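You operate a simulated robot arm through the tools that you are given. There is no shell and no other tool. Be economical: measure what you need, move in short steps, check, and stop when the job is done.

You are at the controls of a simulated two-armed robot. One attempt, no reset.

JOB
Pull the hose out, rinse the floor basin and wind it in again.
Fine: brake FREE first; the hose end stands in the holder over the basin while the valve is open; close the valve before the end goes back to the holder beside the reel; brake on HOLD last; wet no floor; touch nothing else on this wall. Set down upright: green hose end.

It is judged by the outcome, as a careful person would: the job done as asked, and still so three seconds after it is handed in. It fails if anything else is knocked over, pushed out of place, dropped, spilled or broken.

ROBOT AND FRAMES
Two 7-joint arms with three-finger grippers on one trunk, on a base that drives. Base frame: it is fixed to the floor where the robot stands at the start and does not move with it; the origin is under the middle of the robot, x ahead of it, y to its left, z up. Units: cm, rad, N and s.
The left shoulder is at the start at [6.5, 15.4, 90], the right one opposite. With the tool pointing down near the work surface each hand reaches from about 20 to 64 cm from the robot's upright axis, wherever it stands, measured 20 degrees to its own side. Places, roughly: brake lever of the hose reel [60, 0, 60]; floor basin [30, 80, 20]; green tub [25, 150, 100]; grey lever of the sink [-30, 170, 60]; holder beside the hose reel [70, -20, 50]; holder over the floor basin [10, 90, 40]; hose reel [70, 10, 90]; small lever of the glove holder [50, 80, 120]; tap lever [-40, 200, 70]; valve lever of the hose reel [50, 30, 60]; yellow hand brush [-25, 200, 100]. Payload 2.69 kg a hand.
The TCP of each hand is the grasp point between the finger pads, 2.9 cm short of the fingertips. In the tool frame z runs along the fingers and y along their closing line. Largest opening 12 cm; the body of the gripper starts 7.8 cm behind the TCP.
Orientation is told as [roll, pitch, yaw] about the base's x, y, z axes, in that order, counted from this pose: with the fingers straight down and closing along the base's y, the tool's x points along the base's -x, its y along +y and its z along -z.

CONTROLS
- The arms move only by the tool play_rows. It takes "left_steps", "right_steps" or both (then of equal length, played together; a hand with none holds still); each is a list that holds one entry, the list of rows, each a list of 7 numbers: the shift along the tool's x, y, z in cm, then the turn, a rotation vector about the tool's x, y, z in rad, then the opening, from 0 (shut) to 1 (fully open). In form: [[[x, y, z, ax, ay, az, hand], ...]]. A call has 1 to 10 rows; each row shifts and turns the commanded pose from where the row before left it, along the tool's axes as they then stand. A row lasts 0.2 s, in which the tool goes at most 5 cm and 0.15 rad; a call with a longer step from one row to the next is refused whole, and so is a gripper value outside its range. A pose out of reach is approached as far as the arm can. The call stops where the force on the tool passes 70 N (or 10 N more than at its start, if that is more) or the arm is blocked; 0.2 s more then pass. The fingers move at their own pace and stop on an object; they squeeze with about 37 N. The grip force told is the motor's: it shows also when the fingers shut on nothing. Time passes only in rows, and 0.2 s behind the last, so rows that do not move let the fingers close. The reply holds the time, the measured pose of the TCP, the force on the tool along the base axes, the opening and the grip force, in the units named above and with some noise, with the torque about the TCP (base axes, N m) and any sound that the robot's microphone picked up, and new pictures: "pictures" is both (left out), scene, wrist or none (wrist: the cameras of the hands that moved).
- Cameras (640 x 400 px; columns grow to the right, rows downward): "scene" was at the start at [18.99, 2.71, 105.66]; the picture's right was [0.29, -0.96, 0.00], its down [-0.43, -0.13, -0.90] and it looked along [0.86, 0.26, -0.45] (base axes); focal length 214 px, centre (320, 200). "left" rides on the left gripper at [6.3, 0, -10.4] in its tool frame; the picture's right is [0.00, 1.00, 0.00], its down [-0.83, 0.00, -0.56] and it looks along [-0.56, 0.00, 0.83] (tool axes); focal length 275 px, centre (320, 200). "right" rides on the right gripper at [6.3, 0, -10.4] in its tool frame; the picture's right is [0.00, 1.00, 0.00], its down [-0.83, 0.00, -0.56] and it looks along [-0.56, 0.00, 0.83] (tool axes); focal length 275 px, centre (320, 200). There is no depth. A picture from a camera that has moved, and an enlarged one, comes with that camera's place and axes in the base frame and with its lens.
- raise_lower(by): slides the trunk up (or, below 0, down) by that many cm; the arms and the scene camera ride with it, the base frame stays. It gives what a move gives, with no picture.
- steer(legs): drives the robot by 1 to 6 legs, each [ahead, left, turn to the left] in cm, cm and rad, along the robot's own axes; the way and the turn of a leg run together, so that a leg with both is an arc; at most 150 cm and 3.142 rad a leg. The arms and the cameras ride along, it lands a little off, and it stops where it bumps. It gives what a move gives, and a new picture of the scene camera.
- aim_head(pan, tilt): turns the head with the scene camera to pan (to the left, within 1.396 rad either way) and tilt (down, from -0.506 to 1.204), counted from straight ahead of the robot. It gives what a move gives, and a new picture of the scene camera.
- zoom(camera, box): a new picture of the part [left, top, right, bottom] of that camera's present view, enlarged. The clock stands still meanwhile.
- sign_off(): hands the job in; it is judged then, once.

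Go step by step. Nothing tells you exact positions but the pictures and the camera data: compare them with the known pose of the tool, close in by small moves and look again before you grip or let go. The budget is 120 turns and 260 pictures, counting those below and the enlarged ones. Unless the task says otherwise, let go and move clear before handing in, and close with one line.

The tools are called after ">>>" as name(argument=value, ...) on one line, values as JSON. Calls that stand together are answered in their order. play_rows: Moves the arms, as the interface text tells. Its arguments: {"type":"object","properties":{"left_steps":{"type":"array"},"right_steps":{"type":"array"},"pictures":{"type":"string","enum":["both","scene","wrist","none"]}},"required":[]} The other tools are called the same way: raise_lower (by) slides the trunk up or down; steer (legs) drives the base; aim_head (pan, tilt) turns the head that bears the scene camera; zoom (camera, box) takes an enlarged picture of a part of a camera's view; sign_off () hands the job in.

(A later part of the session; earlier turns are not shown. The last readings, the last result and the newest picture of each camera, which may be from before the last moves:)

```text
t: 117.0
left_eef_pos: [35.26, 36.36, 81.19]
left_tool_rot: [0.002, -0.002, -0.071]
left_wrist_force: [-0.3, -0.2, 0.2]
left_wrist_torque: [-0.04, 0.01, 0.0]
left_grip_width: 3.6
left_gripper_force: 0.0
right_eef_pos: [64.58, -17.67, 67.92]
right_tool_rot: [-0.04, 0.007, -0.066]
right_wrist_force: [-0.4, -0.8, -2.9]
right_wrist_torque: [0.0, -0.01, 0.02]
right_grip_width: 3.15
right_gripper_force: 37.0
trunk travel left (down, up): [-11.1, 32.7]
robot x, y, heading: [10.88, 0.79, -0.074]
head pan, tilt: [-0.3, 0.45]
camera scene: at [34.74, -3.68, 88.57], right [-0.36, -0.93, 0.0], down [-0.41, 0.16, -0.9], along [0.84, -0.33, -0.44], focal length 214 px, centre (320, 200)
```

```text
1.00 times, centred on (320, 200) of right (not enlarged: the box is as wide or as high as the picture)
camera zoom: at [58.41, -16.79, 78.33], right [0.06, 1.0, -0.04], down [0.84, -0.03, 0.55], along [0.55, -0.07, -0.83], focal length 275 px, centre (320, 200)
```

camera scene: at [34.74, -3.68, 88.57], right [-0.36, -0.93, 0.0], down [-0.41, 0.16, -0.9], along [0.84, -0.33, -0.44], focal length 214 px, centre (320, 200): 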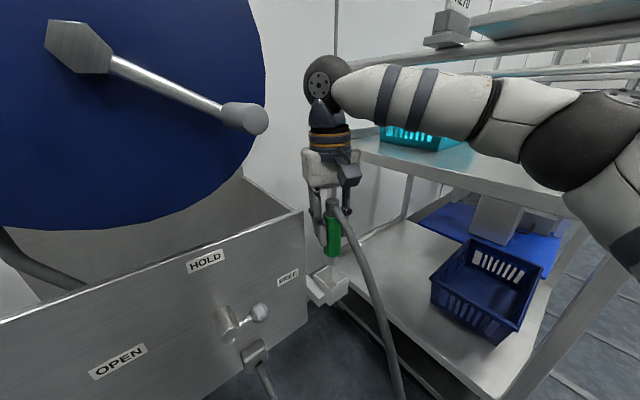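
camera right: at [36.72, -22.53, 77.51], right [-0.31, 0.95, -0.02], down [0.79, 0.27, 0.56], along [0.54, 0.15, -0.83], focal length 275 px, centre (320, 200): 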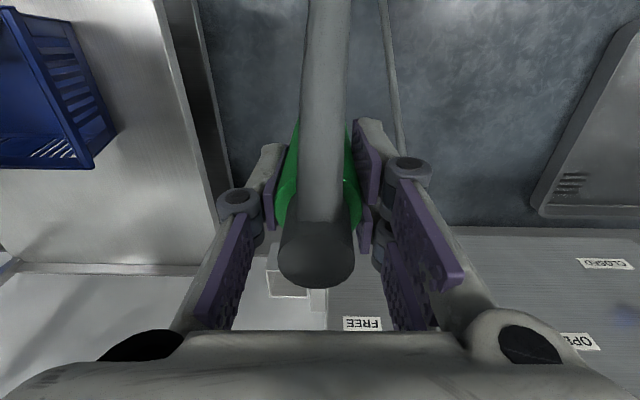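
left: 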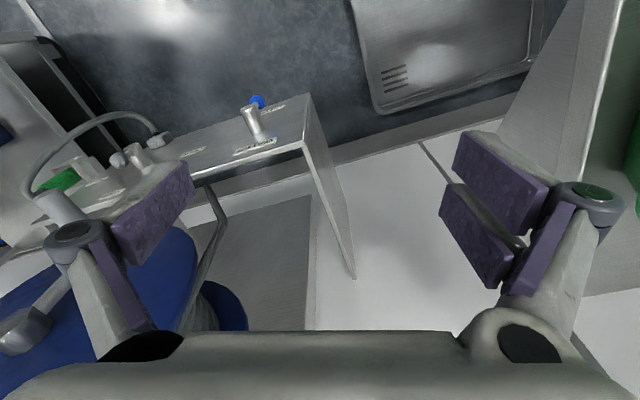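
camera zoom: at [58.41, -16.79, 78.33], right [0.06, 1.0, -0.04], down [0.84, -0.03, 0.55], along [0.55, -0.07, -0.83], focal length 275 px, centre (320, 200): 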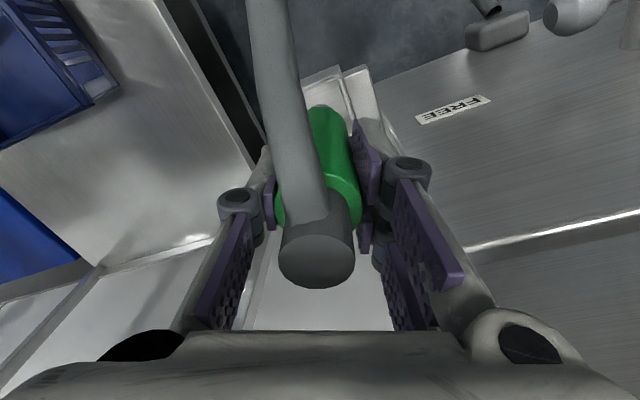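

>>> play_rows(right_steps=[[[-0.94, -0.32, 0, -0.04, 0, 0, 0], [0, 0, 1.2, 0, 0, 0, 0], [0, 0, 1.2, 0, 0, 0, 0]]], pictures="wrist")

>>> zoom(camera="scene", box=[270, 150, 410, 330])

```text
t: 117.8
left_eef_pos: [35.24, 36.35, 81.23]
left_tool_rot: [0.002, -0.001, -0.071]
left_wrist_force: [-1.1, -0.6, 0.7]
left_wrist_torque: [-0.03, -0.01, -0.01]
left_grip_width: 3.6
left_gripper_force: 0.0
right_eef_pos: [65.45, -18.06, 65.34]
right_tool_rot: [-0.002, 0.008, -0.067]
right_wrist_force: [0.3, 0.7, -3.7]
right_wrist_torque: [0.03, -0.03, 0.0]
right_grip_width: 3.15
right_gripper_force: 37.0
trunk travel left (down, up): [-11.1, 32.7]
robot x, y, heading: [11.1, 0.91, -0.073]
head pan, tilt: [-0.3, 0.45]
camera right: at [59.32, -17.58, 75.88], right [0.06, 1.0, 0.0], down [0.83, -0.05, 0.55], along [0.55, -0.03, -0.84], focal length 275 px, centre (320, 200)
```

right: 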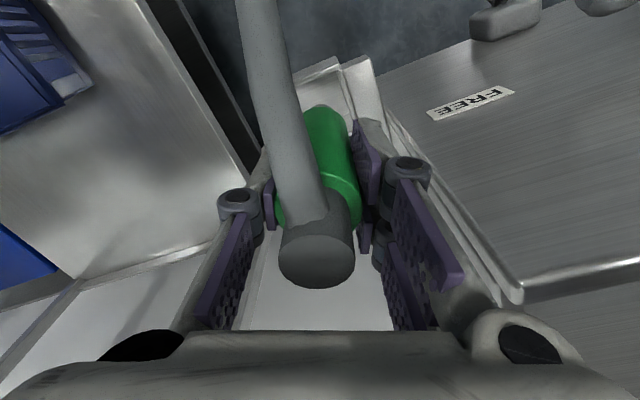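

```text
2.22 times, centred on (340, 240) of scene
camera zoom: at [34.73, -3.68, 88.58], right [-0.36, -0.93, 0.0], down [-0.41, 0.16, -0.9], along [0.84, -0.33, -0.44], focal length 477 px, centre (276, 111)
```

zoom: 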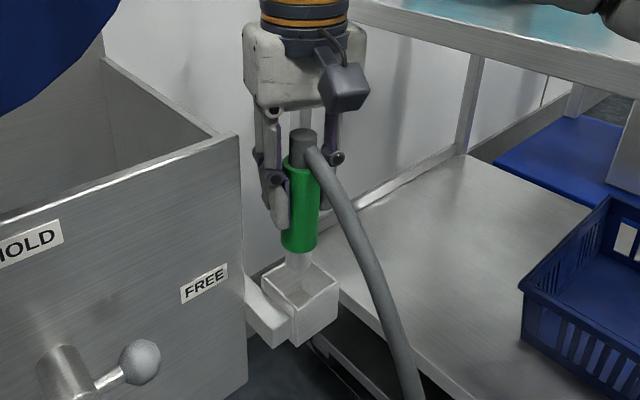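

>>> play_rows(right_steps=[[[0.15, 0, 1.2, 0, 0, 0, 0], [0, 0, 1.2, 0, 0, 0, 0]]], pictures="none")

>>> zoom(camera="scene", box=[290, 200, 380, 310])

>>> zoom(camera="right", box=[240, 20, 420, 160])

```text
t: 118.4
left_eef_pos: [35.28, 36.36, 81.37]
left_tool_rot: [0.001, -0.002, -0.073]
left_wrist_force: [-0.3, 0.1, 0.2]
left_wrist_torque: [-0.02, 0.01, -0.02]
left_grip_width: 3.6
left_gripper_force: 0.2
right_eef_pos: [65.22, -17.98, 62.98]
right_tool_rot: [-0.002, 0.007, -0.066]
right_wrist_force: [0.4, -0.1, -2.8]
right_wrist_torque: [-0.01, -0.02, -0.04]
right_grip_width: 3.15
right_gripper_force: 37.2
trunk travel left (down, up): [-11.1, 32.7]
robot x, y, heading: [10.92, 1.09, -0.071]
head pan, tilt: [-0.3, 0.45]
```

```text
3.64 times, centred on (335, 255) of scene
camera zoom: at [34.73, -3.68, 88.58], right [-0.36, -0.93, 0.0], down [-0.41, 0.16, -0.9], along [0.84, -0.33, -0.44], focal length 780 px, centre (266, 0)
```

zoom: 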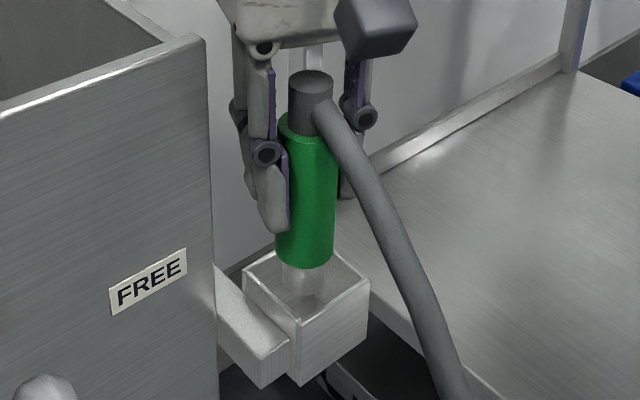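

```text
2.86 times, centred on (330, 90) of right
camera zoom: at [59.08, -17.55, 73.53], right [0.06, 1.0, 0.0], down [0.83, -0.05, 0.55], along [0.55, -0.03, -0.83], focal length 786 px, centre (291, 514)
```

zoom: 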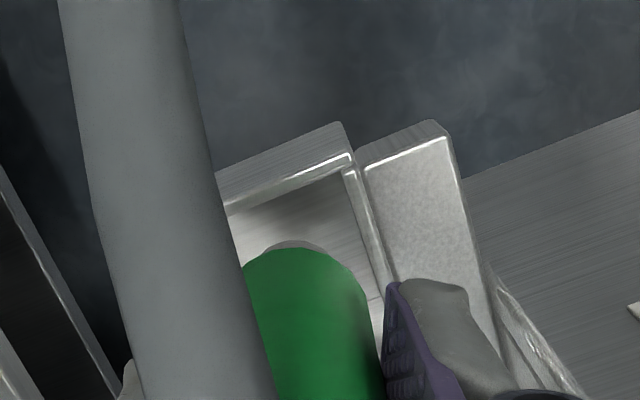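

>>> play_rows(right_steps=[[[0, 0, 0.9, 0, 0, 0, 0], [0, 0, 0.9, 0, 0, 0, 0], [0, 0, 0.8, 0, 0, 0, 0]]], pictures="none")

>>> zoom(camera="scene", box=[290, 200, 380, 310])

```text
t: 119.2
left_eef_pos: [35.26, 36.28, 81.18]
left_tool_rot: [0.002, -0.003, -0.072]
left_wrist_force: [-0.4, -0.4, -0.6]
left_wrist_torque: [0.03, 0.0, -0.01]
left_grip_width: 3.63
left_gripper_force: 0.1
right_eef_pos: [65.11, -17.97, 60.32]
right_tool_rot: [0.0, 0.007, -0.067]
right_wrist_force: [-0.6, 0.2, -3.3]
right_wrist_torque: [-0.03, -0.02, -0.03]
right_grip_width: 3.15
right_gripper_force: 37.0
trunk travel left (down, up): [-11.1, 32.7]
robot x, y, heading: [10.87, 0.82, -0.074]
head pan, tilt: [-0.3, 0.45]
```

```text
3.64 times, centred on (335, 255) of scene
camera zoom: at [34.73, -3.68, 88.58], right [-0.36, -0.93, 0.0], down [-0.41, 0.16, -0.9], along [0.84, -0.33, -0.44], focal length 780 px, centre (266, 0)
```

zoom: 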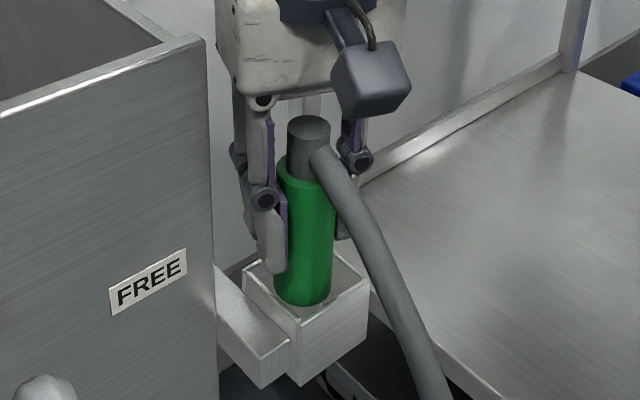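

>>> play_rows(right_steps=[[[0, 0, 0.7, 0, 0, 0, 0], [0, 0, 0.6, 0, 0, 0, 0], [0, 0, 0.4, 0, 0, 0, 0]]], pictures="none")

```text
t: 120.0
left_eef_pos: [35.19, 36.25, 81.21]
left_tool_rot: [0.003, -0.003, -0.071]
left_wrist_force: [-1.0, 0.2, 1.6]
left_wrist_torque: [0.02, -0.01, 0.02]
left_grip_width: 3.63
left_gripper_force: 0.0
right_eef_pos: [65.15, -18.0, 58.63]
right_tool_rot: [-0.002, 0.006, -0.067]
right_wrist_force: [-0.3, 0.3, -2.8]
right_wrist_torque: [-0.02, 0.02, -0.01]
right_grip_width: 3.16
right_gripper_force: 37.0
trunk travel left (down, up): [-11.1, 32.7]
robot x, y, heading: [10.99, 0.19, -0.076]
head pan, tilt: [-0.3, 0.45]
```

>>> play_rows(right_steps=[[[0, 0, 0.3, 0, 0, 0, 0], [0, 0, 0.3, 0, 0, 0, 0]]], pictures="none")

>>> zoom(camera="scene", box=[290, 200, 380, 310])

```text
t: 120.6
left_eef_pos: [34.96, 36.36, 81.23]
left_tool_rot: [0.001, -0.004, -0.074]
left_wrist_force: [-0.6, -0.2, -0.1]
left_wrist_torque: [-0.03, 0.0, 0.0]
left_grip_width: 3.61
left_gripper_force: 0.1
right_eef_pos: [65.14, -17.99, 58.51]
right_tool_rot: [0.002, -0.003, -0.067]
right_wrist_force: [-0.8, 1.4, 35.4]
right_wrist_torque: [0.07, 0.39, 0.06]
right_grip_width: 3.16
right_gripper_force: 37.0
trunk travel left (down, up): [-11.1, 32.7]
robot x, y, heading: [10.73, 0.65, -0.073]
head pan, tilt: [-0.3, 0.45]
```

```text
3.64 times, centred on (335, 255) of scene
camera zoom: at [34.51, -3.6, 88.69], right [-0.36, -0.93, 0.0], down [-0.4, 0.16, -0.9], along [0.84, -0.33, -0.43], focal length 780 px, centre (266, 0)
```

zoom: 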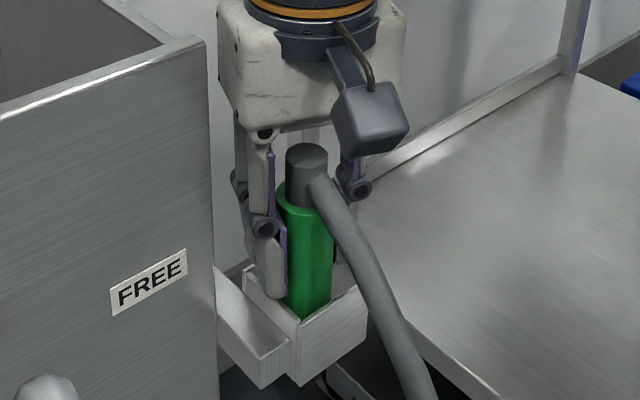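

On the cup floor (35 N up). I ease off and release carefully.

>>> play_rows(right_steps=[[[0, 0, -0.4, 0, 0, 0, 0], [0, 0, 0, 0, 0, 0, 0.15], [0, 0, 0, 0, 0, 0, 0.35], [0, 0, 0, 0, 0, 0, 0.5], [0, 0, 0, 0, 0, 0, 0.5]]], pictures="wrist")

>>> zoom(camera="scene", box=[270, 170, 410, 330])

```text
t: 121.8
left_eef_pos: [35.31, 36.33, 81.31]
left_tool_rot: [0.001, -0.002, -0.072]
left_wrist_force: [0.4, -0.6, 0.0]
left_wrist_torque: [0.01, 0.03, -0.01]
left_grip_width: 3.6
left_gripper_force: 0.1
right_eef_pos: [65.15, -18.22, 58.54]
right_tool_rot: [-0.001, 0.008, -0.065]
right_wrist_force: [0.1, -0.3, -0.1]
right_wrist_torque: [0.02, -0.03, -0.01]
right_grip_width: 6.01
right_gripper_force: 0.1
trunk travel left (down, up): [-11.1, 32.7]
robot x, y, heading: [11.02, 0.95, -0.072]
head pan, tilt: [-0.3, 0.45]
camera right: at [58.97, -17.64, 68.99], right [0.06, 1.0, 0.0], down [0.83, -0.05, 0.55], along [0.55, -0.03, -0.84], focal length 275 px, centre (320, 200)
```

right: 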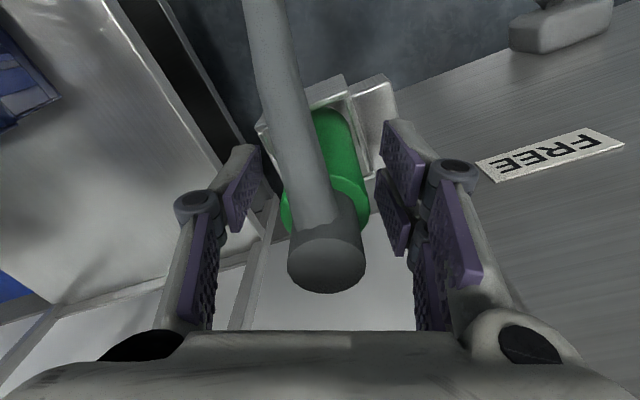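

```text
2.50 times, centred on (340, 250) of scene
camera zoom: at [34.71, -3.68, 88.58], right [-0.36, -0.93, 0.0], down [-0.41, 0.16, -0.9], along [0.84, -0.33, -0.44], focal length 536 px, centre (270, 75)
```

zoom: 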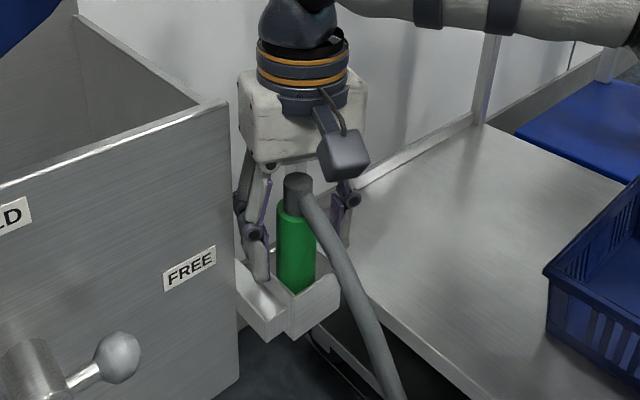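

It stands upright on its own. I lift straight up.

>>> play_rows(right_steps=[[[0, 0, -1, 0, 0, 0, 0.55], [0, 0, -2, 0, 0, 0, 0.55], [0, 0, -3, 0, 0, 0, 0.55], [0, 0, -3, 0, 0, 0, 0.55], [0, 0, -2, 0, 0, 0, 0.55]]], pictures="both")

```text
t: 123.0
left_eef_pos: [35.28, 36.21, 81.2]
left_tool_rot: [0.003, -0.002, -0.071]
left_wrist_force: [0.5, 0.3, 0.0]
left_wrist_torque: [0.04, 0.01, -0.01]
left_grip_width: 3.62
left_gripper_force: 0.1
right_eef_pos: [65.11, -17.85, 69.9]
right_tool_rot: [0.0, 0.007, -0.067]
right_wrist_force: [0.3, -0.5, -0.3]
right_wrist_torque: [0.02, 0.0, -0.02]
right_grip_width: 6.61
right_gripper_force: 0.1
trunk travel left (down, up): [-11.1, 32.7]
robot x, y, heading: [10.88, 0.91, -0.071]
head pan, tilt: [-0.3, 0.45]
camera scene: at [34.7, -3.67, 88.58], right [-0.36, -0.93, 0.0], down [-0.41, 0.16, -0.9], along [0.84, -0.33, -0.44], focal length 214 px, centre (320, 200)
camera right: at [58.99, -17.54, 80.39], right [0.06, 1.0, 0.0], down [0.83, -0.05, 0.55], along [0.55, -0.03, -0.84], focal length 275 px, centre (320, 200)
```

scene: 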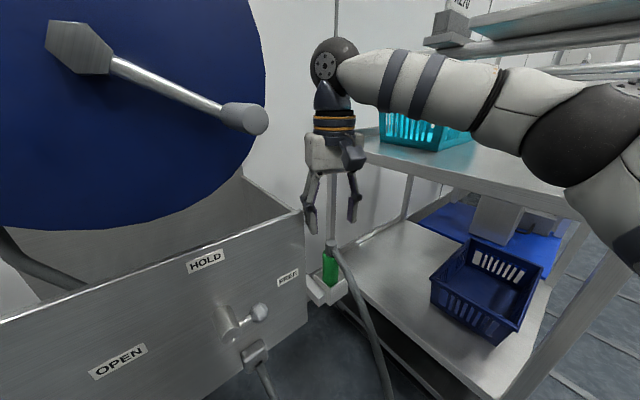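
right: 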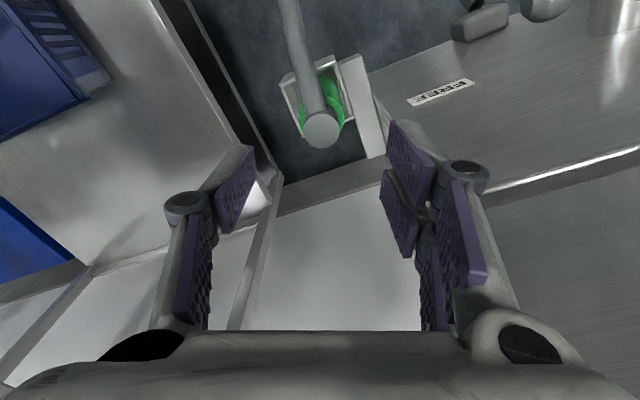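

The end is back in its holder, upright. Now for the crank: handle at about (58.3, -5, 86.7), hub near u=-13, z=90, radius ≈10.5. I retreat, face the wall again and raise the trunk.

>>> steer(legs=[[-22, -8.5, 0], [0, 0, 0.39]])

>>> raise_lower(by=28)

>>> aim_head(pan=0.0, tilt=0.65)

```text
t: 125.9
left_eef_pos: [-1.45, 35.7, 81.26]
left_tool_rot: [0.003, -0.001, 0.303]
left_wrist_force: [-0.2, 0.0, 0.5]
left_wrist_torque: [0.01, -0.03, -0.02]
left_grip_width: 3.63
left_gripper_force: 0.0
right_eef_pos: [46.18, -3.94, 69.89]
right_tool_rot: [-0.002, 0.008, 0.309]
right_wrist_force: [-0.9, -0.3, 0.4]
right_wrist_torque: [-0.02, 0.02, 0.0]
right_grip_width: 6.6
right_gripper_force: 0.0
trunk travel left (down, up): [-11.1, 32.7]
robot x, y, heading: [-11.11, -6.25, 0.301]
head pan, tilt: [-0.3, 0.45]
camera scene: at [12.66, -1.77, 88.58], right [0.0, -1.0, 0.0], down [-0.44, 0.0, -0.9], along [0.9, 0.0, -0.44], focal length 214 px, centre (320, 200)
```

scene: 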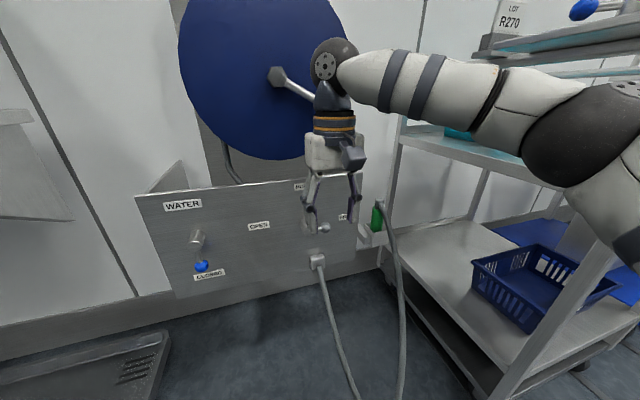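

```text
t: 128.8
left_eef_pos: [-1.35, 35.63, 109.29]
left_tool_rot: [0.001, -0.001, 0.303]
left_wrist_force: [0.1, 1.0, -0.8]
left_wrist_torque: [-0.02, 0.02, -0.05]
left_grip_width: 3.61
left_gripper_force: 0.0
right_eef_pos: [46.28, -3.96, 97.67]
right_tool_rot: [-0.003, 0.007, 0.309]
right_wrist_force: [-0.4, -0.4, 0.2]
right_wrist_torque: [-0.03, 0.01, -0.03]
right_grip_width: 6.62
right_gripper_force: 0.0
trunk travel left (down, up): [-39.1, 4.7]
robot x, y, heading: [-11.22, -5.99, 0.302]
head pan, tilt: [-0.3, 0.45]
```

```text
t: 129.6
left_eef_pos: [-1.53, 35.76, 109.14]
left_tool_rot: [0.002, -0.001, 0.304]
left_wrist_force: [0.3, -0.3, 0.0]
left_wrist_torque: [-0.03, 0.02, -0.03]
left_grip_width: 3.61
left_gripper_force: 0.1
right_eef_pos: [46.15, -3.81, 97.86]
right_tool_rot: [0.0, 0.008, 0.309]
right_wrist_force: [-0.2, 0.4, -0.1]
right_wrist_torque: [0.02, 0.02, -0.01]
right_grip_width: 6.6
right_gripper_force: 0.0
trunk travel left (down, up): [-39.1, 4.7]
robot x, y, heading: [-10.75, -6.46, 0.3]
head pan, tilt: [0.0, 0.649]
camera scene: at [2.4, -2.14, 117.17], right [0.3, -0.95, 0.0], down [-0.58, -0.18, -0.8], along [0.76, 0.24, -0.6], focal length 214 px, centre (320, 200)
```

scene: 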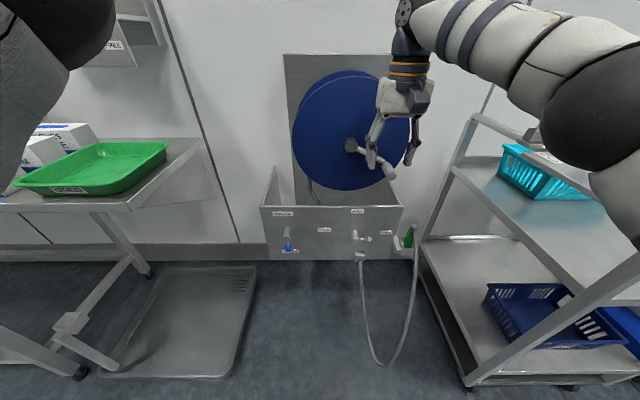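

>>> play_rows(right_steps=[[[2, 1, 2.5, 0, 0, 0, 0.4], [2, 1, 2.5, 0, 0, 0, 0.4], [2, 1, 2.5, 0, 0, 0, 0.4], [2, 1, 2.5, 0, 0, 0, 0.4], [0, 0, 0, 0, -0.13, 0, 0.4], [0, 0, 0, 0, -0.13, 0, 0.4], [0, 0, 0, 0, -0.13, 0, 0.4], [0, 0, 0, 0, -0.13, 0, 0.4], [0, 0, 0, 0, -0.13, 0, 0.4], [0, 0, 0, 0, -0.13, 0, 0.4]]], pictures="none")

>>> play_rows(right_steps=[[[0, 0, 0, 0, -0.13, 0, 0.4], [0, 0, 0, 0, -0.13, 0, 0.4], [0, 0, 0, 0, -0.13, 0, 0.4], [0, 0, 0, 0, -0.13, 0, 0.4]]], pictures="both")

```text
t: 131.8
left_eef_pos: [-1.48, 35.61, 109.14]
left_tool_rot: [0.003, -0.001, 0.304]
left_wrist_force: [0.1, 0.1, -0.5]
left_wrist_torque: [0.02, -0.01, 0.01]
left_grip_width: 3.6
left_gripper_force: 0.0
right_eef_pos: [37.11, -2.44, 87.89]
right_tool_rot: [-0.001, -0.775, 0.309]
right_wrist_force: [-0.4, 1.4, 0.4]
right_wrist_torque: [0.02, -0.01, -0.03]
right_grip_width: 4.79
right_gripper_force: 0.1
trunk travel left (down, up): [-39.1, 4.7]
robot x, y, heading: [-11.08, -6.39, 0.303]
head pan, tilt: [0.0, 0.649]
```

```text
t: 132.8
left_eef_pos: [-1.57, 35.73, 109.29]
left_tool_rot: [0.002, -0.002, 0.303]
left_wrist_force: [-0.1, 0.1, 0.2]
left_wrist_torque: [0.0, 0.02, 0.0]
left_grip_width: 3.6
left_gripper_force: 0.0
right_eef_pos: [37.45, -2.63, 87.85]
right_tool_rot: [0.003, -1.294, 0.307]
right_wrist_force: [0.5, 0.0, 0.7]
right_wrist_torque: [-0.01, 0.03, 0.02]
right_grip_width: 4.81
right_gripper_force: 0.0
trunk travel left (down, up): [-39.1, 4.7]
robot x, y, heading: [-10.92, -6.29, 0.303]
head pan, tilt: [0.0, 0.649]
camera scene: at [2.4, -2.12, 117.16], right [0.3, -0.95, 0.0], down [-0.58, -0.18, -0.8], along [0.76, 0.24, -0.6], focal length 214 px, centre (320, 200)
camera right: at [26.19, -6.08, 84.68], right [-0.31, 0.95, 0.0], down [-0.29, -0.09, 0.95], along [0.91, 0.29, 0.31], focal length 275 px, centre (320, 200)
```

scene: 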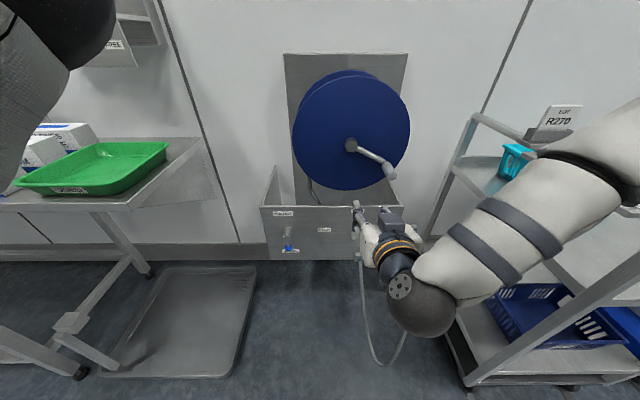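
right: 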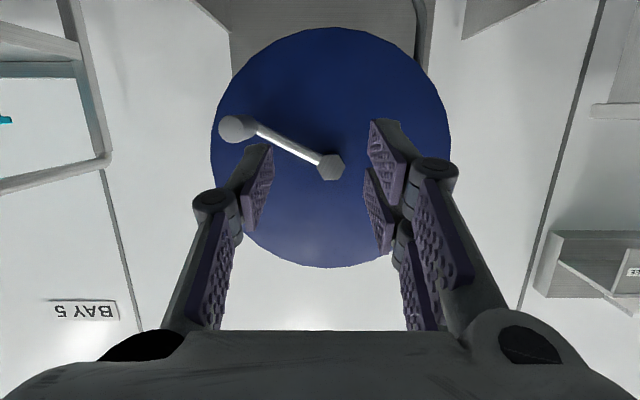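

The wrist camera now sees hub (u≈-13, z≈91.4) and handle (r≈11.6). I move to a stand-off in front of the handle.

>>> play_rows(right_steps=[[[-0.8, -3, 3, 0, 0, 0, 0.65], [-0.8, -3, 3, 0, 0, 0, 0.65], [-0.8, -2.9, 3, 0, 0, 0, 0.65], [0, 0, 2, 0, 0, 0, 0.65]]], pictures="both")

>>> zoom(camera="right", box=[220, 40, 420, 220])

```text
t: 133.8
left_eef_pos: [-1.38, 35.71, 109.23]
left_tool_rot: [0.001, -0.001, 0.305]
left_wrist_force: [0.4, 0.2, 0.7]
left_wrist_torque: [0.01, 0.02, 0.0]
left_grip_width: 3.61
left_gripper_force: 0.0
right_eef_pos: [50.66, -7.56, 87.26]
right_tool_rot: [-0.006, -1.293, 0.313]
right_wrist_force: [-0.3, -0.3, 0.2]
right_wrist_torque: [-0.04, 0.02, -0.04]
right_grip_width: 7.78
right_gripper_force: 0.0
trunk travel left (down, up): [-39.1, 4.7]
robot x, y, heading: [-11.15, -6.14, 0.303]
head pan, tilt: [0.0, 0.649]
camera scene: at [2.41, -2.1, 117.15], right [0.3, -0.95, 0.0], down [-0.58, -0.18, -0.8], along [0.76, 0.24, -0.6], focal length 214 px, centre (320, 200)
camera right: at [39.57, -11.03, 84.11], right [-0.31, 0.95, -0.01], down [-0.29, -0.09, 0.95], along [0.91, 0.29, 0.31], focal length 275 px, centre (320, 200)
```

scene: 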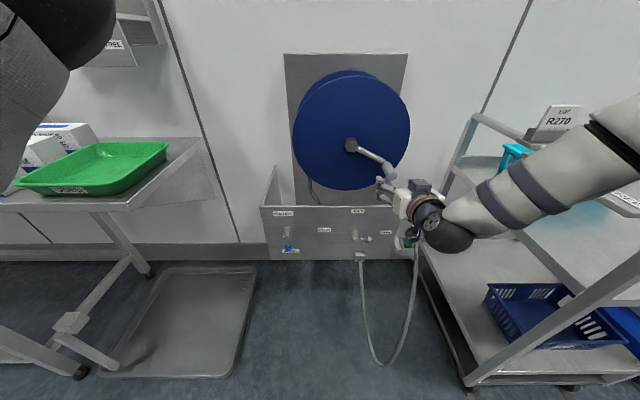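
right: 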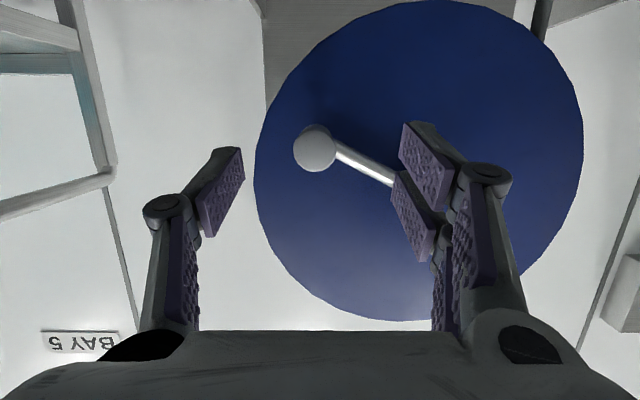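

```text
2.22 times, centred on (320, 130) of right
camera zoom: at [39.57, -11.03, 84.11], right [-0.31, 0.95, -0.01], down [-0.29, -0.09, 0.95], along [0.91, 0.29, 0.31], focal length 612 px, centre (320, 356)
```

zoom: 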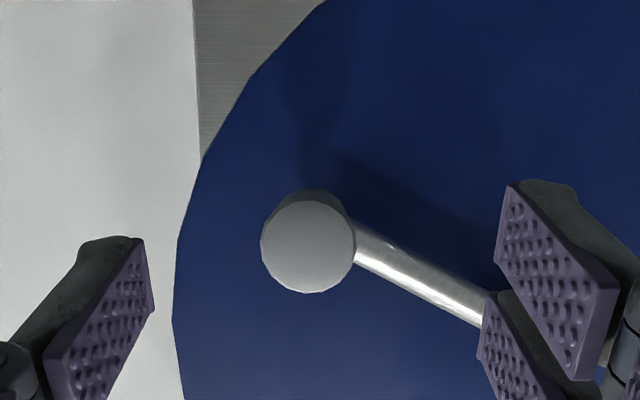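

>>> play_rows(right_steps=[[[-0.67, -0.13, 2.86, 0, 0, 0, 0.5], [-0.67, -0.13, 2.86, 0, 0, 0, 0.5], [-0.67, -0.13, 2.86, 0, 0, 0, 0.5]]], pictures="wrist")

```text
t: 134.6
left_eef_pos: [-1.46, 35.7, 109.15]
left_tool_rot: [0.002, -0.001, 0.303]
left_wrist_force: [0.3, 0.0, 0.0]
left_wrist_torque: [-0.01, 0.03, -0.02]
left_grip_width: 3.59
left_gripper_force: 0.0
right_eef_pos: [59.38, -5.59, 86.97]
right_tool_rot: [-0.006, -1.293, 0.31]
right_wrist_force: [0.8, -0.4, -0.4]
right_wrist_torque: [-0.05, -0.02, -0.01]
right_grip_width: 5.99
right_gripper_force: 0.0
trunk travel left (down, up): [-39.1, 4.7]
robot x, y, heading: [-10.9, -6.23, 0.304]
head pan, tilt: [0.0, 0.649]
camera right: at [48.36, -9.09, 83.76], right [-0.3, 0.95, -0.01], down [-0.29, -0.09, 0.95], along [0.91, 0.29, 0.31], focal length 275 px, centre (320, 200)
```

right: 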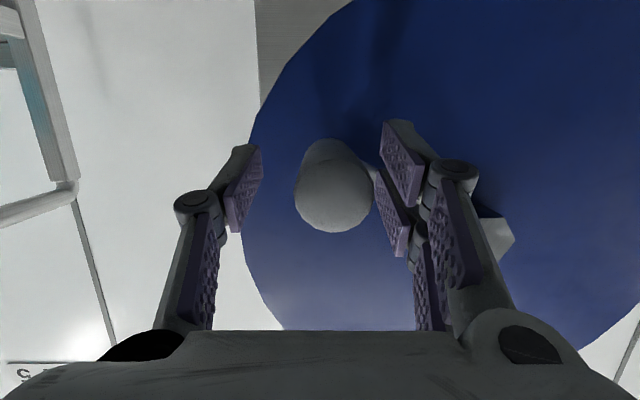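

>>> play_rows(right_steps=[[[0, 0.2, 0, 0, 0, 0, 0.3], [0, 0, 0, 0, 0, 0, 0.1], [0, 0, 0, 0, 0, 0, 0.0], [0, 0, 0, 0, 0, 0, 0.0]]], pictures="wrist")

```text
t: 135.6
left_eef_pos: [-1.48, 35.89, 109.25]
left_tool_rot: [-0.001, -0.002, 0.305]
left_wrist_force: [-0.2, 0.6, 0.1]
left_wrist_torque: [0.01, -0.02, 0.0]
left_grip_width: 3.63
left_gripper_force: 0.1
right_eef_pos: [59.28, -5.14, 86.98]
right_tool_rot: [-0.006, -1.295, 0.317]
right_wrist_force: [-0.3, 9.2, 2.8]
right_wrist_torque: [-0.15, 0.19, 0.39]
right_grip_width: 2.86
right_gripper_force: 45.1
trunk travel left (down, up): [-39.1, 4.7]
robot x, y, heading: [-11.23, -6.66, 0.308]
head pan, tilt: [0.0, 0.649]
camera right: at [48.17, -8.71, 83.79], right [-0.31, 0.95, -0.01], down [-0.29, -0.09, 0.95], along [0.9, 0.29, 0.31], focal length 275 px, centre (320, 200)
```

right: 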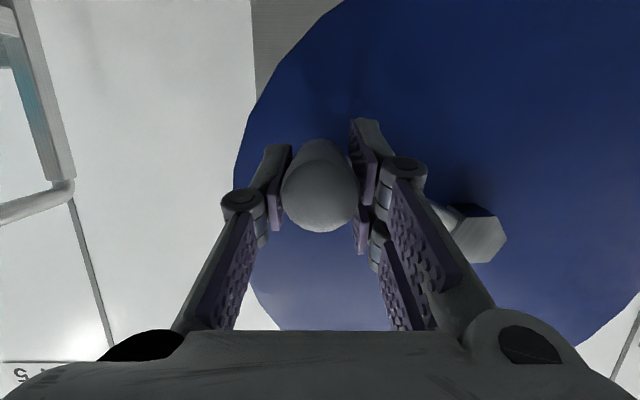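

Gripped the crank handle. I turn it back (counter-clockwise, the way opposite to the paying out), first a 30° test.

>>> play_rows(right_steps=[[[-1.37, -0.4, -0.39, 0, 0, 0, 0], [-1.37, -0.4, -0.39, 0, 0, 0, 0], [-1.43, -0.02, -0.4, 0, 0, 0, 0], [-1.43, -0.02, -0.4, 0, 0, 0, 0]]], pictures="both")

```text
t: 136.6
left_eef_pos: [-1.41, 35.59, 109.25]
left_tool_rot: [0.002, -0.002, 0.302]
left_wrist_force: [-0.6, -0.7, -0.5]
left_wrist_torque: [0.0, -0.01, -0.02]
left_grip_width: 3.6
left_gripper_force: 0.0
right_eef_pos: [59.63, -6.31, 92.53]
right_tool_rot: [0.004, -1.294, 0.3]
right_wrist_force: [1.5, -11.9, -3.7]
right_wrist_torque: [-0.47, -0.25, -0.59]
right_grip_width: 2.83
right_gripper_force: 44.7
trunk travel left (down, up): [-39.1, 4.7]
robot x, y, heading: [-11.38, -6.12, 0.302]
head pan, tilt: [0.0, 0.649]
camera scene: at [2.45, -2.28, 117.16], right [0.3, -0.95, 0.0], down [-0.58, -0.18, -0.8], along [0.76, 0.24, -0.6], focal length 214 px, centre (320, 200)
camera right: at [48.51, -9.82, 89.39], right [-0.3, 0.95, 0.0], down [-0.29, -0.09, 0.95], along [0.91, 0.29, 0.31], focal length 275 px, centre (320, 200)
```

scene: 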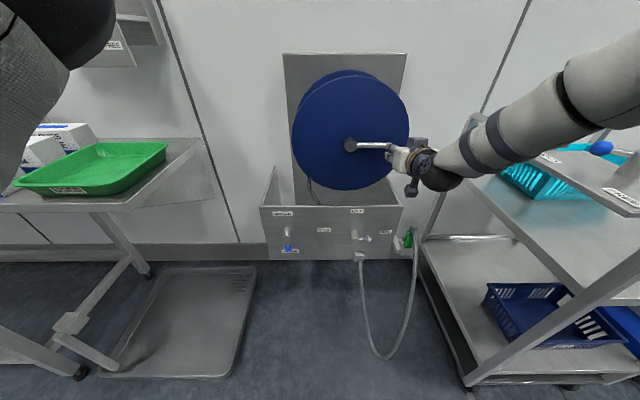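
right: 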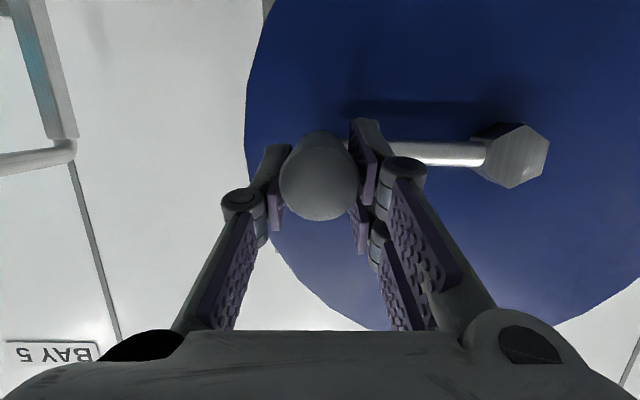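

The slack is being taken up. Hub refined to z≈92.3, r≈11.75; I continue the arc in stages.

>>> play_rows(right_steps=[[[-1.46, 0.1, -0.41, 0, 0, 0, 0], [-1.46, 0.1, -0.41, 0, 0, 0, 0], [-1.37, 0.58, -0.39, 0, 0, 0, 0], [-1.37, 0.58, -0.39, 0, 0, 0, 0], [-1.17, 0.94, -0.33, 0, 0, 0, 0], [-1.17, 0.94, -0.33, 0, 0, 0, 0], [-0.9, 1.22, -0.25, 0, 0, 0, 0], [-0.9, 1.22, -0.25, 0, 0, 0, 0]]], pictures="both")

```text
t: 138.3
left_eef_pos: [-1.81, 35.46, 109.41]
left_tool_rot: [0.002, -0.006, 0.306]
left_wrist_force: [0.4, -0.1, 0.8]
left_wrist_torque: [0.03, 0.02, 0.05]
left_grip_width: 3.61
left_gripper_force: 0.1
right_eef_pos: [57.66, -0.48, 103.44]
right_tool_rot: [-0.001, -1.306, 0.311]
right_wrist_force: [2.9, -13.6, 25.2]
right_wrist_torque: [-0.07, -0.92, -0.39]
right_grip_width: 2.87
right_gripper_force: 45.5
trunk travel left (down, up): [-39.1, 4.7]
robot x, y, heading: [-11.04, -6.22, 0.302]
head pan, tilt: [0.0, 0.649]
camera scene: at [2.14, -2.28, 117.22], right [0.3, -0.95, 0.0], down [-0.58, -0.18, -0.8], along [0.76, 0.24, -0.6], focal length 214 px, centre (320, 200)
camera right: at [46.6, -3.95, 100.09], right [-0.3, 0.95, 0.0], down [-0.3, -0.09, 0.95], along [0.9, 0.29, 0.32], focal length 275 px, centre (320, 200)
```

scene: 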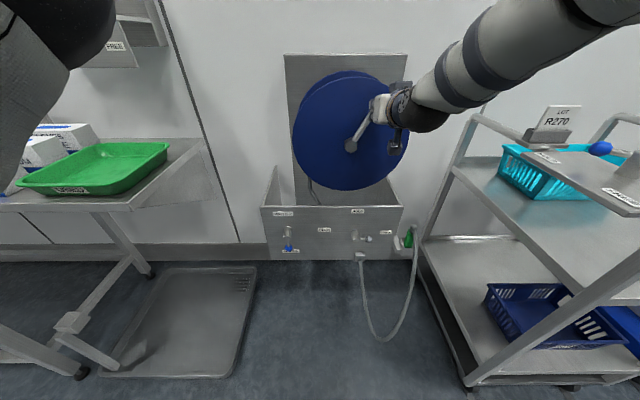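
right: 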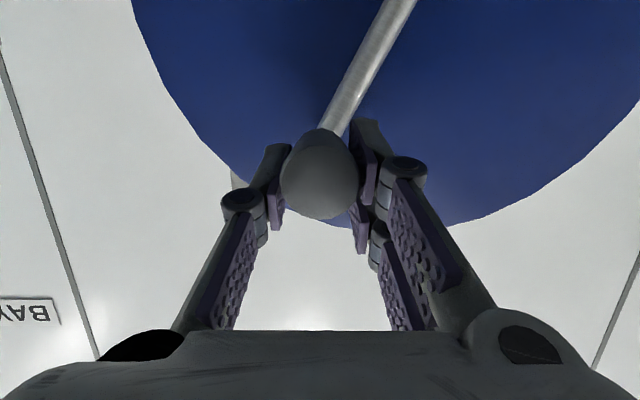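

>>> play_rows(right_steps=[[[-0.84, 1.47, -0.24, 0, 0, 0, 0], [-0.84, 1.47, -0.24, 0, 0, 0, 0], [-0.29, 1.69, -0.08, 0, 0, 0, 0], [-0.29, 1.69, -0.08, 0, 0, 0, 0], [0.15, 1.7, 0.04, 0, 0, 0, 0], [0.15, 1.7, 0.04, 0, 0, 0, 0], [0.56, 1.61, 0.16, 0, 0, 0, 0], [0.56, 1.61, 0.16, 0, 0, 0, 0]]], pictures="both")

```text
t: 140.2
left_eef_pos: [-1.4, 35.44, 109.14]
left_tool_rot: [0.004, 0.0, 0.302]
left_wrist_force: [-0.2, 0.4, -0.2]
left_wrist_torque: [-0.01, -0.05, 0.01]
left_grip_width: 3.61
left_gripper_force: 0.0
right_eef_pos: [53.95, 11.55, 103.18]
right_tool_rot: [0.001, -1.283, 0.307]
right_wrist_force: [-12.8, -24.1, -27.2]
right_wrist_torque: [-0.52, 0.58, -0.71]
right_grip_width: 2.85
right_gripper_force: 44.7
trunk travel left (down, up): [-39.1, 4.7]
robot x, y, heading: [-11.53, -6.31, 0.302]
head pan, tilt: [0.0, 0.649]
camera scene: at [2.48, -2.37, 117.12], right [0.3, -0.95, 0.0], down [-0.58, -0.18, -0.8], along [0.76, 0.24, -0.6], focal length 214 px, centre (320, 200)
camera right: at [42.74, 8.05, 100.03], right [-0.3, 0.95, 0.0], down [-0.28, -0.09, 0.95], along [0.91, 0.29, 0.3], focal length 275 px, centre (320, 200)
```

scene: 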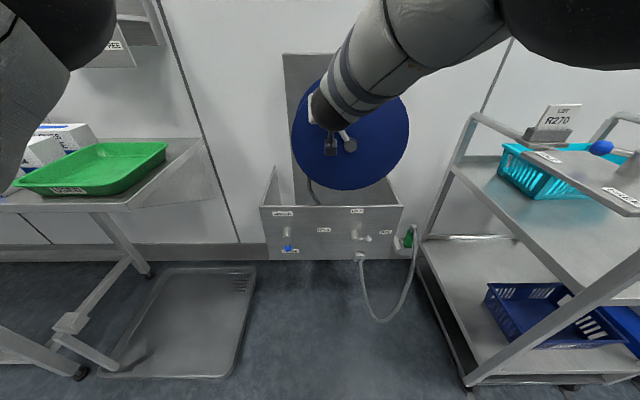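
right: 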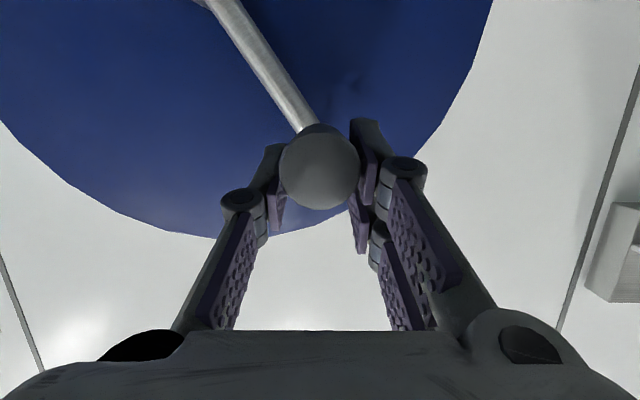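

>>> play_rows(right_steps=[[[1.06, 1.22, 0.3, 0, 0, 0, 0], [1.06, 1.22, 0.3, 0, 0, 0, 0], [1.24, 0.98, 0.35, 0, 0, 0, 0], [1.24, 0.98, 0.35, 0, 0, 0, 0], [1.44, 0.6, 0.41, 0, 0, 0, 0], [1.44, 0.6, 0.41, 0, 0, 0, 0], [1.54, 0.2, 0.44, 0, 0, 0, 0], [1.54, 0.2, 0.44, 0, 0, 0, 0]]], pictures="both")

```text
t: 141.9
left_eef_pos: [-1.59, 35.95, 109.17]
left_tool_rot: [0.001, -0.002, 0.302]
left_wrist_force: [-0.5, 0.6, -0.1]
left_wrist_torque: [-0.03, 0.02, 0.02]
left_grip_width: 3.6
left_gripper_force: 0.1
right_eef_pos: [52.28, 17.36, 93.15]
right_tool_rot: [0.016, -1.298, 0.287]
right_wrist_force: [-0.3, 3.5, -0.2]
right_wrist_torque: [-0.08, -0.02, -0.28]
right_grip_width: 0.0
right_gripper_force: 28.3
trunk travel left (down, up): [-39.1, 4.7]
robot x, y, heading: [-11.11, -6.38, 0.307]
head pan, tilt: [0.0, 0.649]
camera scene: at [2.36, -1.94, 117.15], right [0.3, -0.95, 0.0], down [-0.58, -0.18, -0.8], along [0.76, 0.24, -0.6], focal length 214 px, centre (320, 200)
camera right: at [41.2, 13.99, 89.86], right [-0.3, 0.95, 0.0], down [-0.3, -0.09, 0.95], along [0.91, 0.28, 0.31], focal length 275 px, centre (320, 200)
```

scene: 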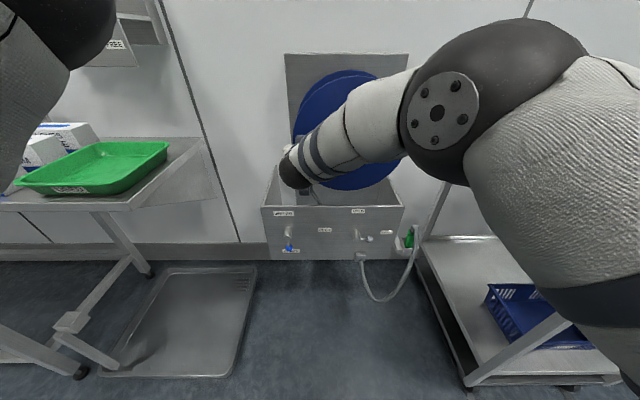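
right: 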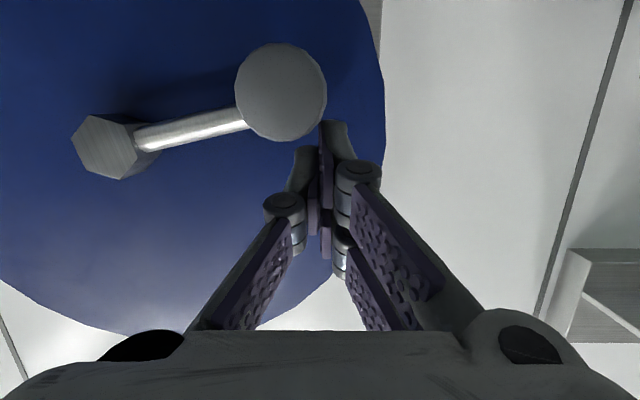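

The handle slipped out of the grip, now at about 196°, with my closed fingers just behind it. I push it on from behind along the arc.

>>> play_rows(right_steps=[[[1.1, -0.15, 0.31, 0, 0, 0, 0], [1.49, -0.3, 0.42, 0, 0, 0, 0], [1.49, -0.3, 0.42, 0, 0, 0, 0], [1.4, -0.75, 0.4, 0, 0, 0, 0], [1.4, -0.75, 0.4, 0, 0, 0, 0], [1.15, -1.05, 0.33, 0, 0, 0, 0], [1.15, -1.05, 0.33, 0, 0, 0, 0]]], pictures="both")

```text
t: 143.6
left_eef_pos: [-1.47, 35.62, 109.25]
left_tool_rot: [0.0, -0.001, 0.304]
left_wrist_force: [-0.2, 0.7, -0.2]
left_wrist_torque: [0.03, 0.0, 0.0]
left_grip_width: 3.6
left_gripper_force: 0.1
right_eef_pos: [53.35, 13.2, 83.09]
right_tool_rot: [-0.006, -1.292, 0.314]
right_wrist_force: [-0.6, 0.7, 0.1]
right_wrist_torque: [0.01, 0.01, 0.03]
right_grip_width: 0.0
right_gripper_force: 28.2
trunk travel left (down, up): [-39.1, 4.7]
robot x, y, heading: [-10.89, -6.08, 0.302]
head pan, tilt: [0.0, 0.649]
camera scene: at [2.41, -2.14, 117.16], right [0.3, -0.95, 0.0], down [-0.58, -0.18, -0.8], along [0.76, 0.24, -0.6], focal length 214 px, centre (320, 200)
camera right: at [42.16, 9.65, 79.85], right [-0.31, 0.95, -0.01], down [-0.29, -0.09, 0.95], along [0.91, 0.29, 0.31], focal length 275 px, centre (320, 200)
```

scene: 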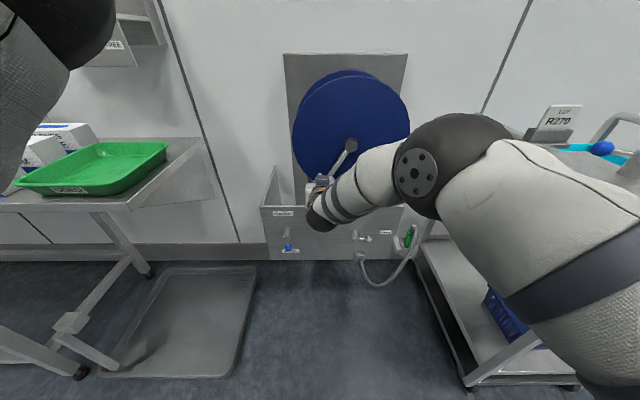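
right: 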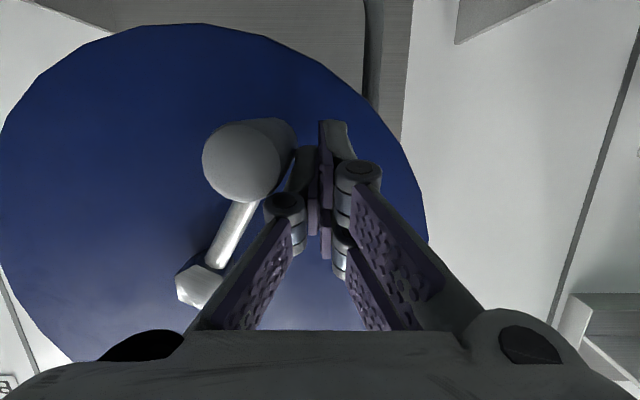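

Nearly there; one more push to bring the crank straight down as at the start.

>>> play_rows(right_steps=[[[0.82, -1.35, 0.23, 0, 0, 0, 0], [0.82, -1.35, 0.23, 0, 0, 0, 0], [0.4, -1.2, 0.12, 0, 0, 0, 0]]], pictures="both")

>>> zoom(camera="scene", box=[260, 100, 460, 310])

```text
t: 144.3
left_eef_pos: [-1.57, 35.65, 109.33]
left_tool_rot: [0.002, 0.0, 0.304]
left_wrist_force: [-0.4, 0.4, 0.1]
left_wrist_torque: [-0.01, 0.03, -0.04]
left_grip_width: 3.61
left_gripper_force: 0.0
right_eef_pos: [54.54, 9.7, 80.96]
right_tool_rot: [-0.004, -1.293, 0.312]
right_wrist_force: [0.2, 0.2, 0.1]
right_wrist_torque: [0.01, -0.02, 0.0]
right_grip_width: 0.0
right_gripper_force: 28.6
trunk travel left (down, up): [-39.1, 4.7]
robot x, y, heading: [-11.15, -6.04, 0.3]
head pan, tilt: [0.0, 0.649]
camera scene: at [2.4, -2.15, 117.16], right [0.3, -0.95, 0.0], down [-0.58, -0.18, -0.8], along [0.76, 0.24, -0.6], focal length 214 px, centre (320, 200)
camera right: at [43.37, 6.12, 77.77], right [-0.3, 0.95, -0.01], down [-0.29, -0.09, 0.95], along [0.91, 0.29, 0.31], focal length 275 px, centre (320, 200)
```

scene: 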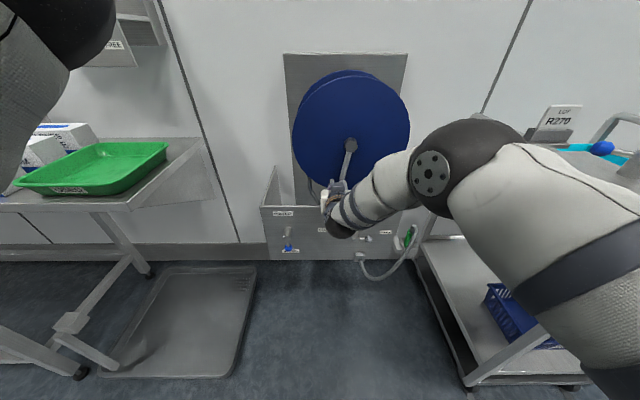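
right: 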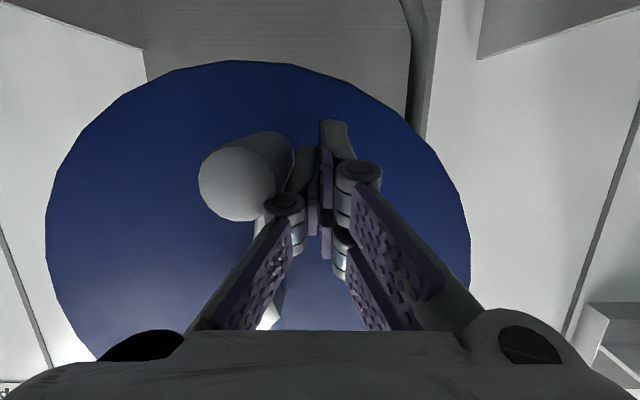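

```text
1.90 times, centred on (360, 205) of scene
camera zoom: at [2.4, -2.15, 117.16], right [0.3, -0.95, 0.0], down [-0.58, -0.18, -0.8], along [0.76, 0.24, -0.6], focal length 408 px, centre (244, 190)
```

zoom: 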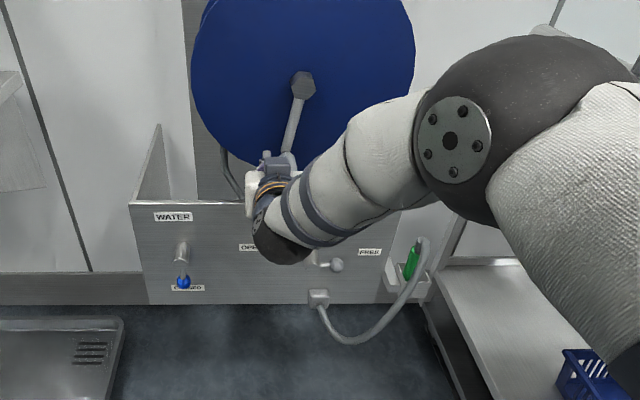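

>>> play_rows(right_steps=[[[0.15, -0.9, 0.05, 0, 0, 0, 0], [0.05, -0.8, 0.02, 0, 0, 0, 0]]], pictures="wrist")

>>> zoom(camera="scene", box=[260, 100, 460, 310])

```text
t: 144.9
left_eef_pos: [-1.53, 35.65, 109.17]
left_tool_rot: [0.001, -0.002, 0.303]
left_wrist_force: [-0.7, 0.6, -0.8]
left_wrist_torque: [-0.02, -0.03, 0.06]
left_grip_width: 3.57
left_gripper_force: 0.0
right_eef_pos: [54.97, 7.99, 80.93]
right_tool_rot: [-0.002, -1.294, 0.309]
right_wrist_force: [0.8, 0.9, 0.8]
right_wrist_torque: [0.03, -0.01, 0.03]
right_grip_width: 0.0
right_gripper_force: 28.8
trunk travel left (down, up): [-39.1, 4.7]
robot x, y, heading: [-11.13, -6.54, 0.302]
head pan, tilt: [0.0, 0.649]
camera right: at [43.83, 4.48, 77.73], right [-0.3, 0.95, 0.0], down [-0.29, -0.09, 0.95], along [0.91, 0.29, 0.31], focal length 275 px, centre (320, 200)
```

right: 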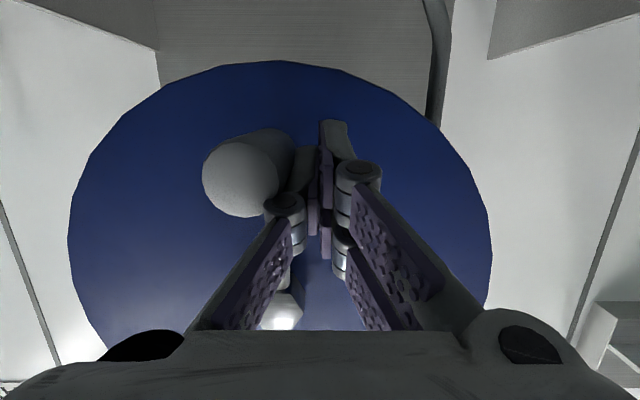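

```text
1.90 times, centred on (360, 205) of scene
camera zoom: at [2.39, -2.14, 117.16], right [0.3, -0.95, 0.0], down [-0.58, -0.18, -0.8], along [0.76, 0.24, -0.6], focal length 408 px, centre (244, 190)
```

zoom: 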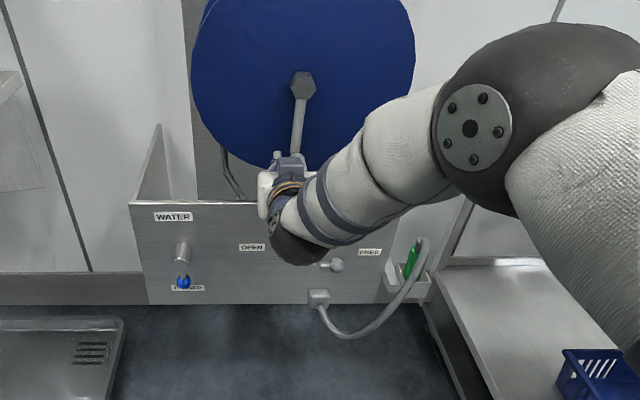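

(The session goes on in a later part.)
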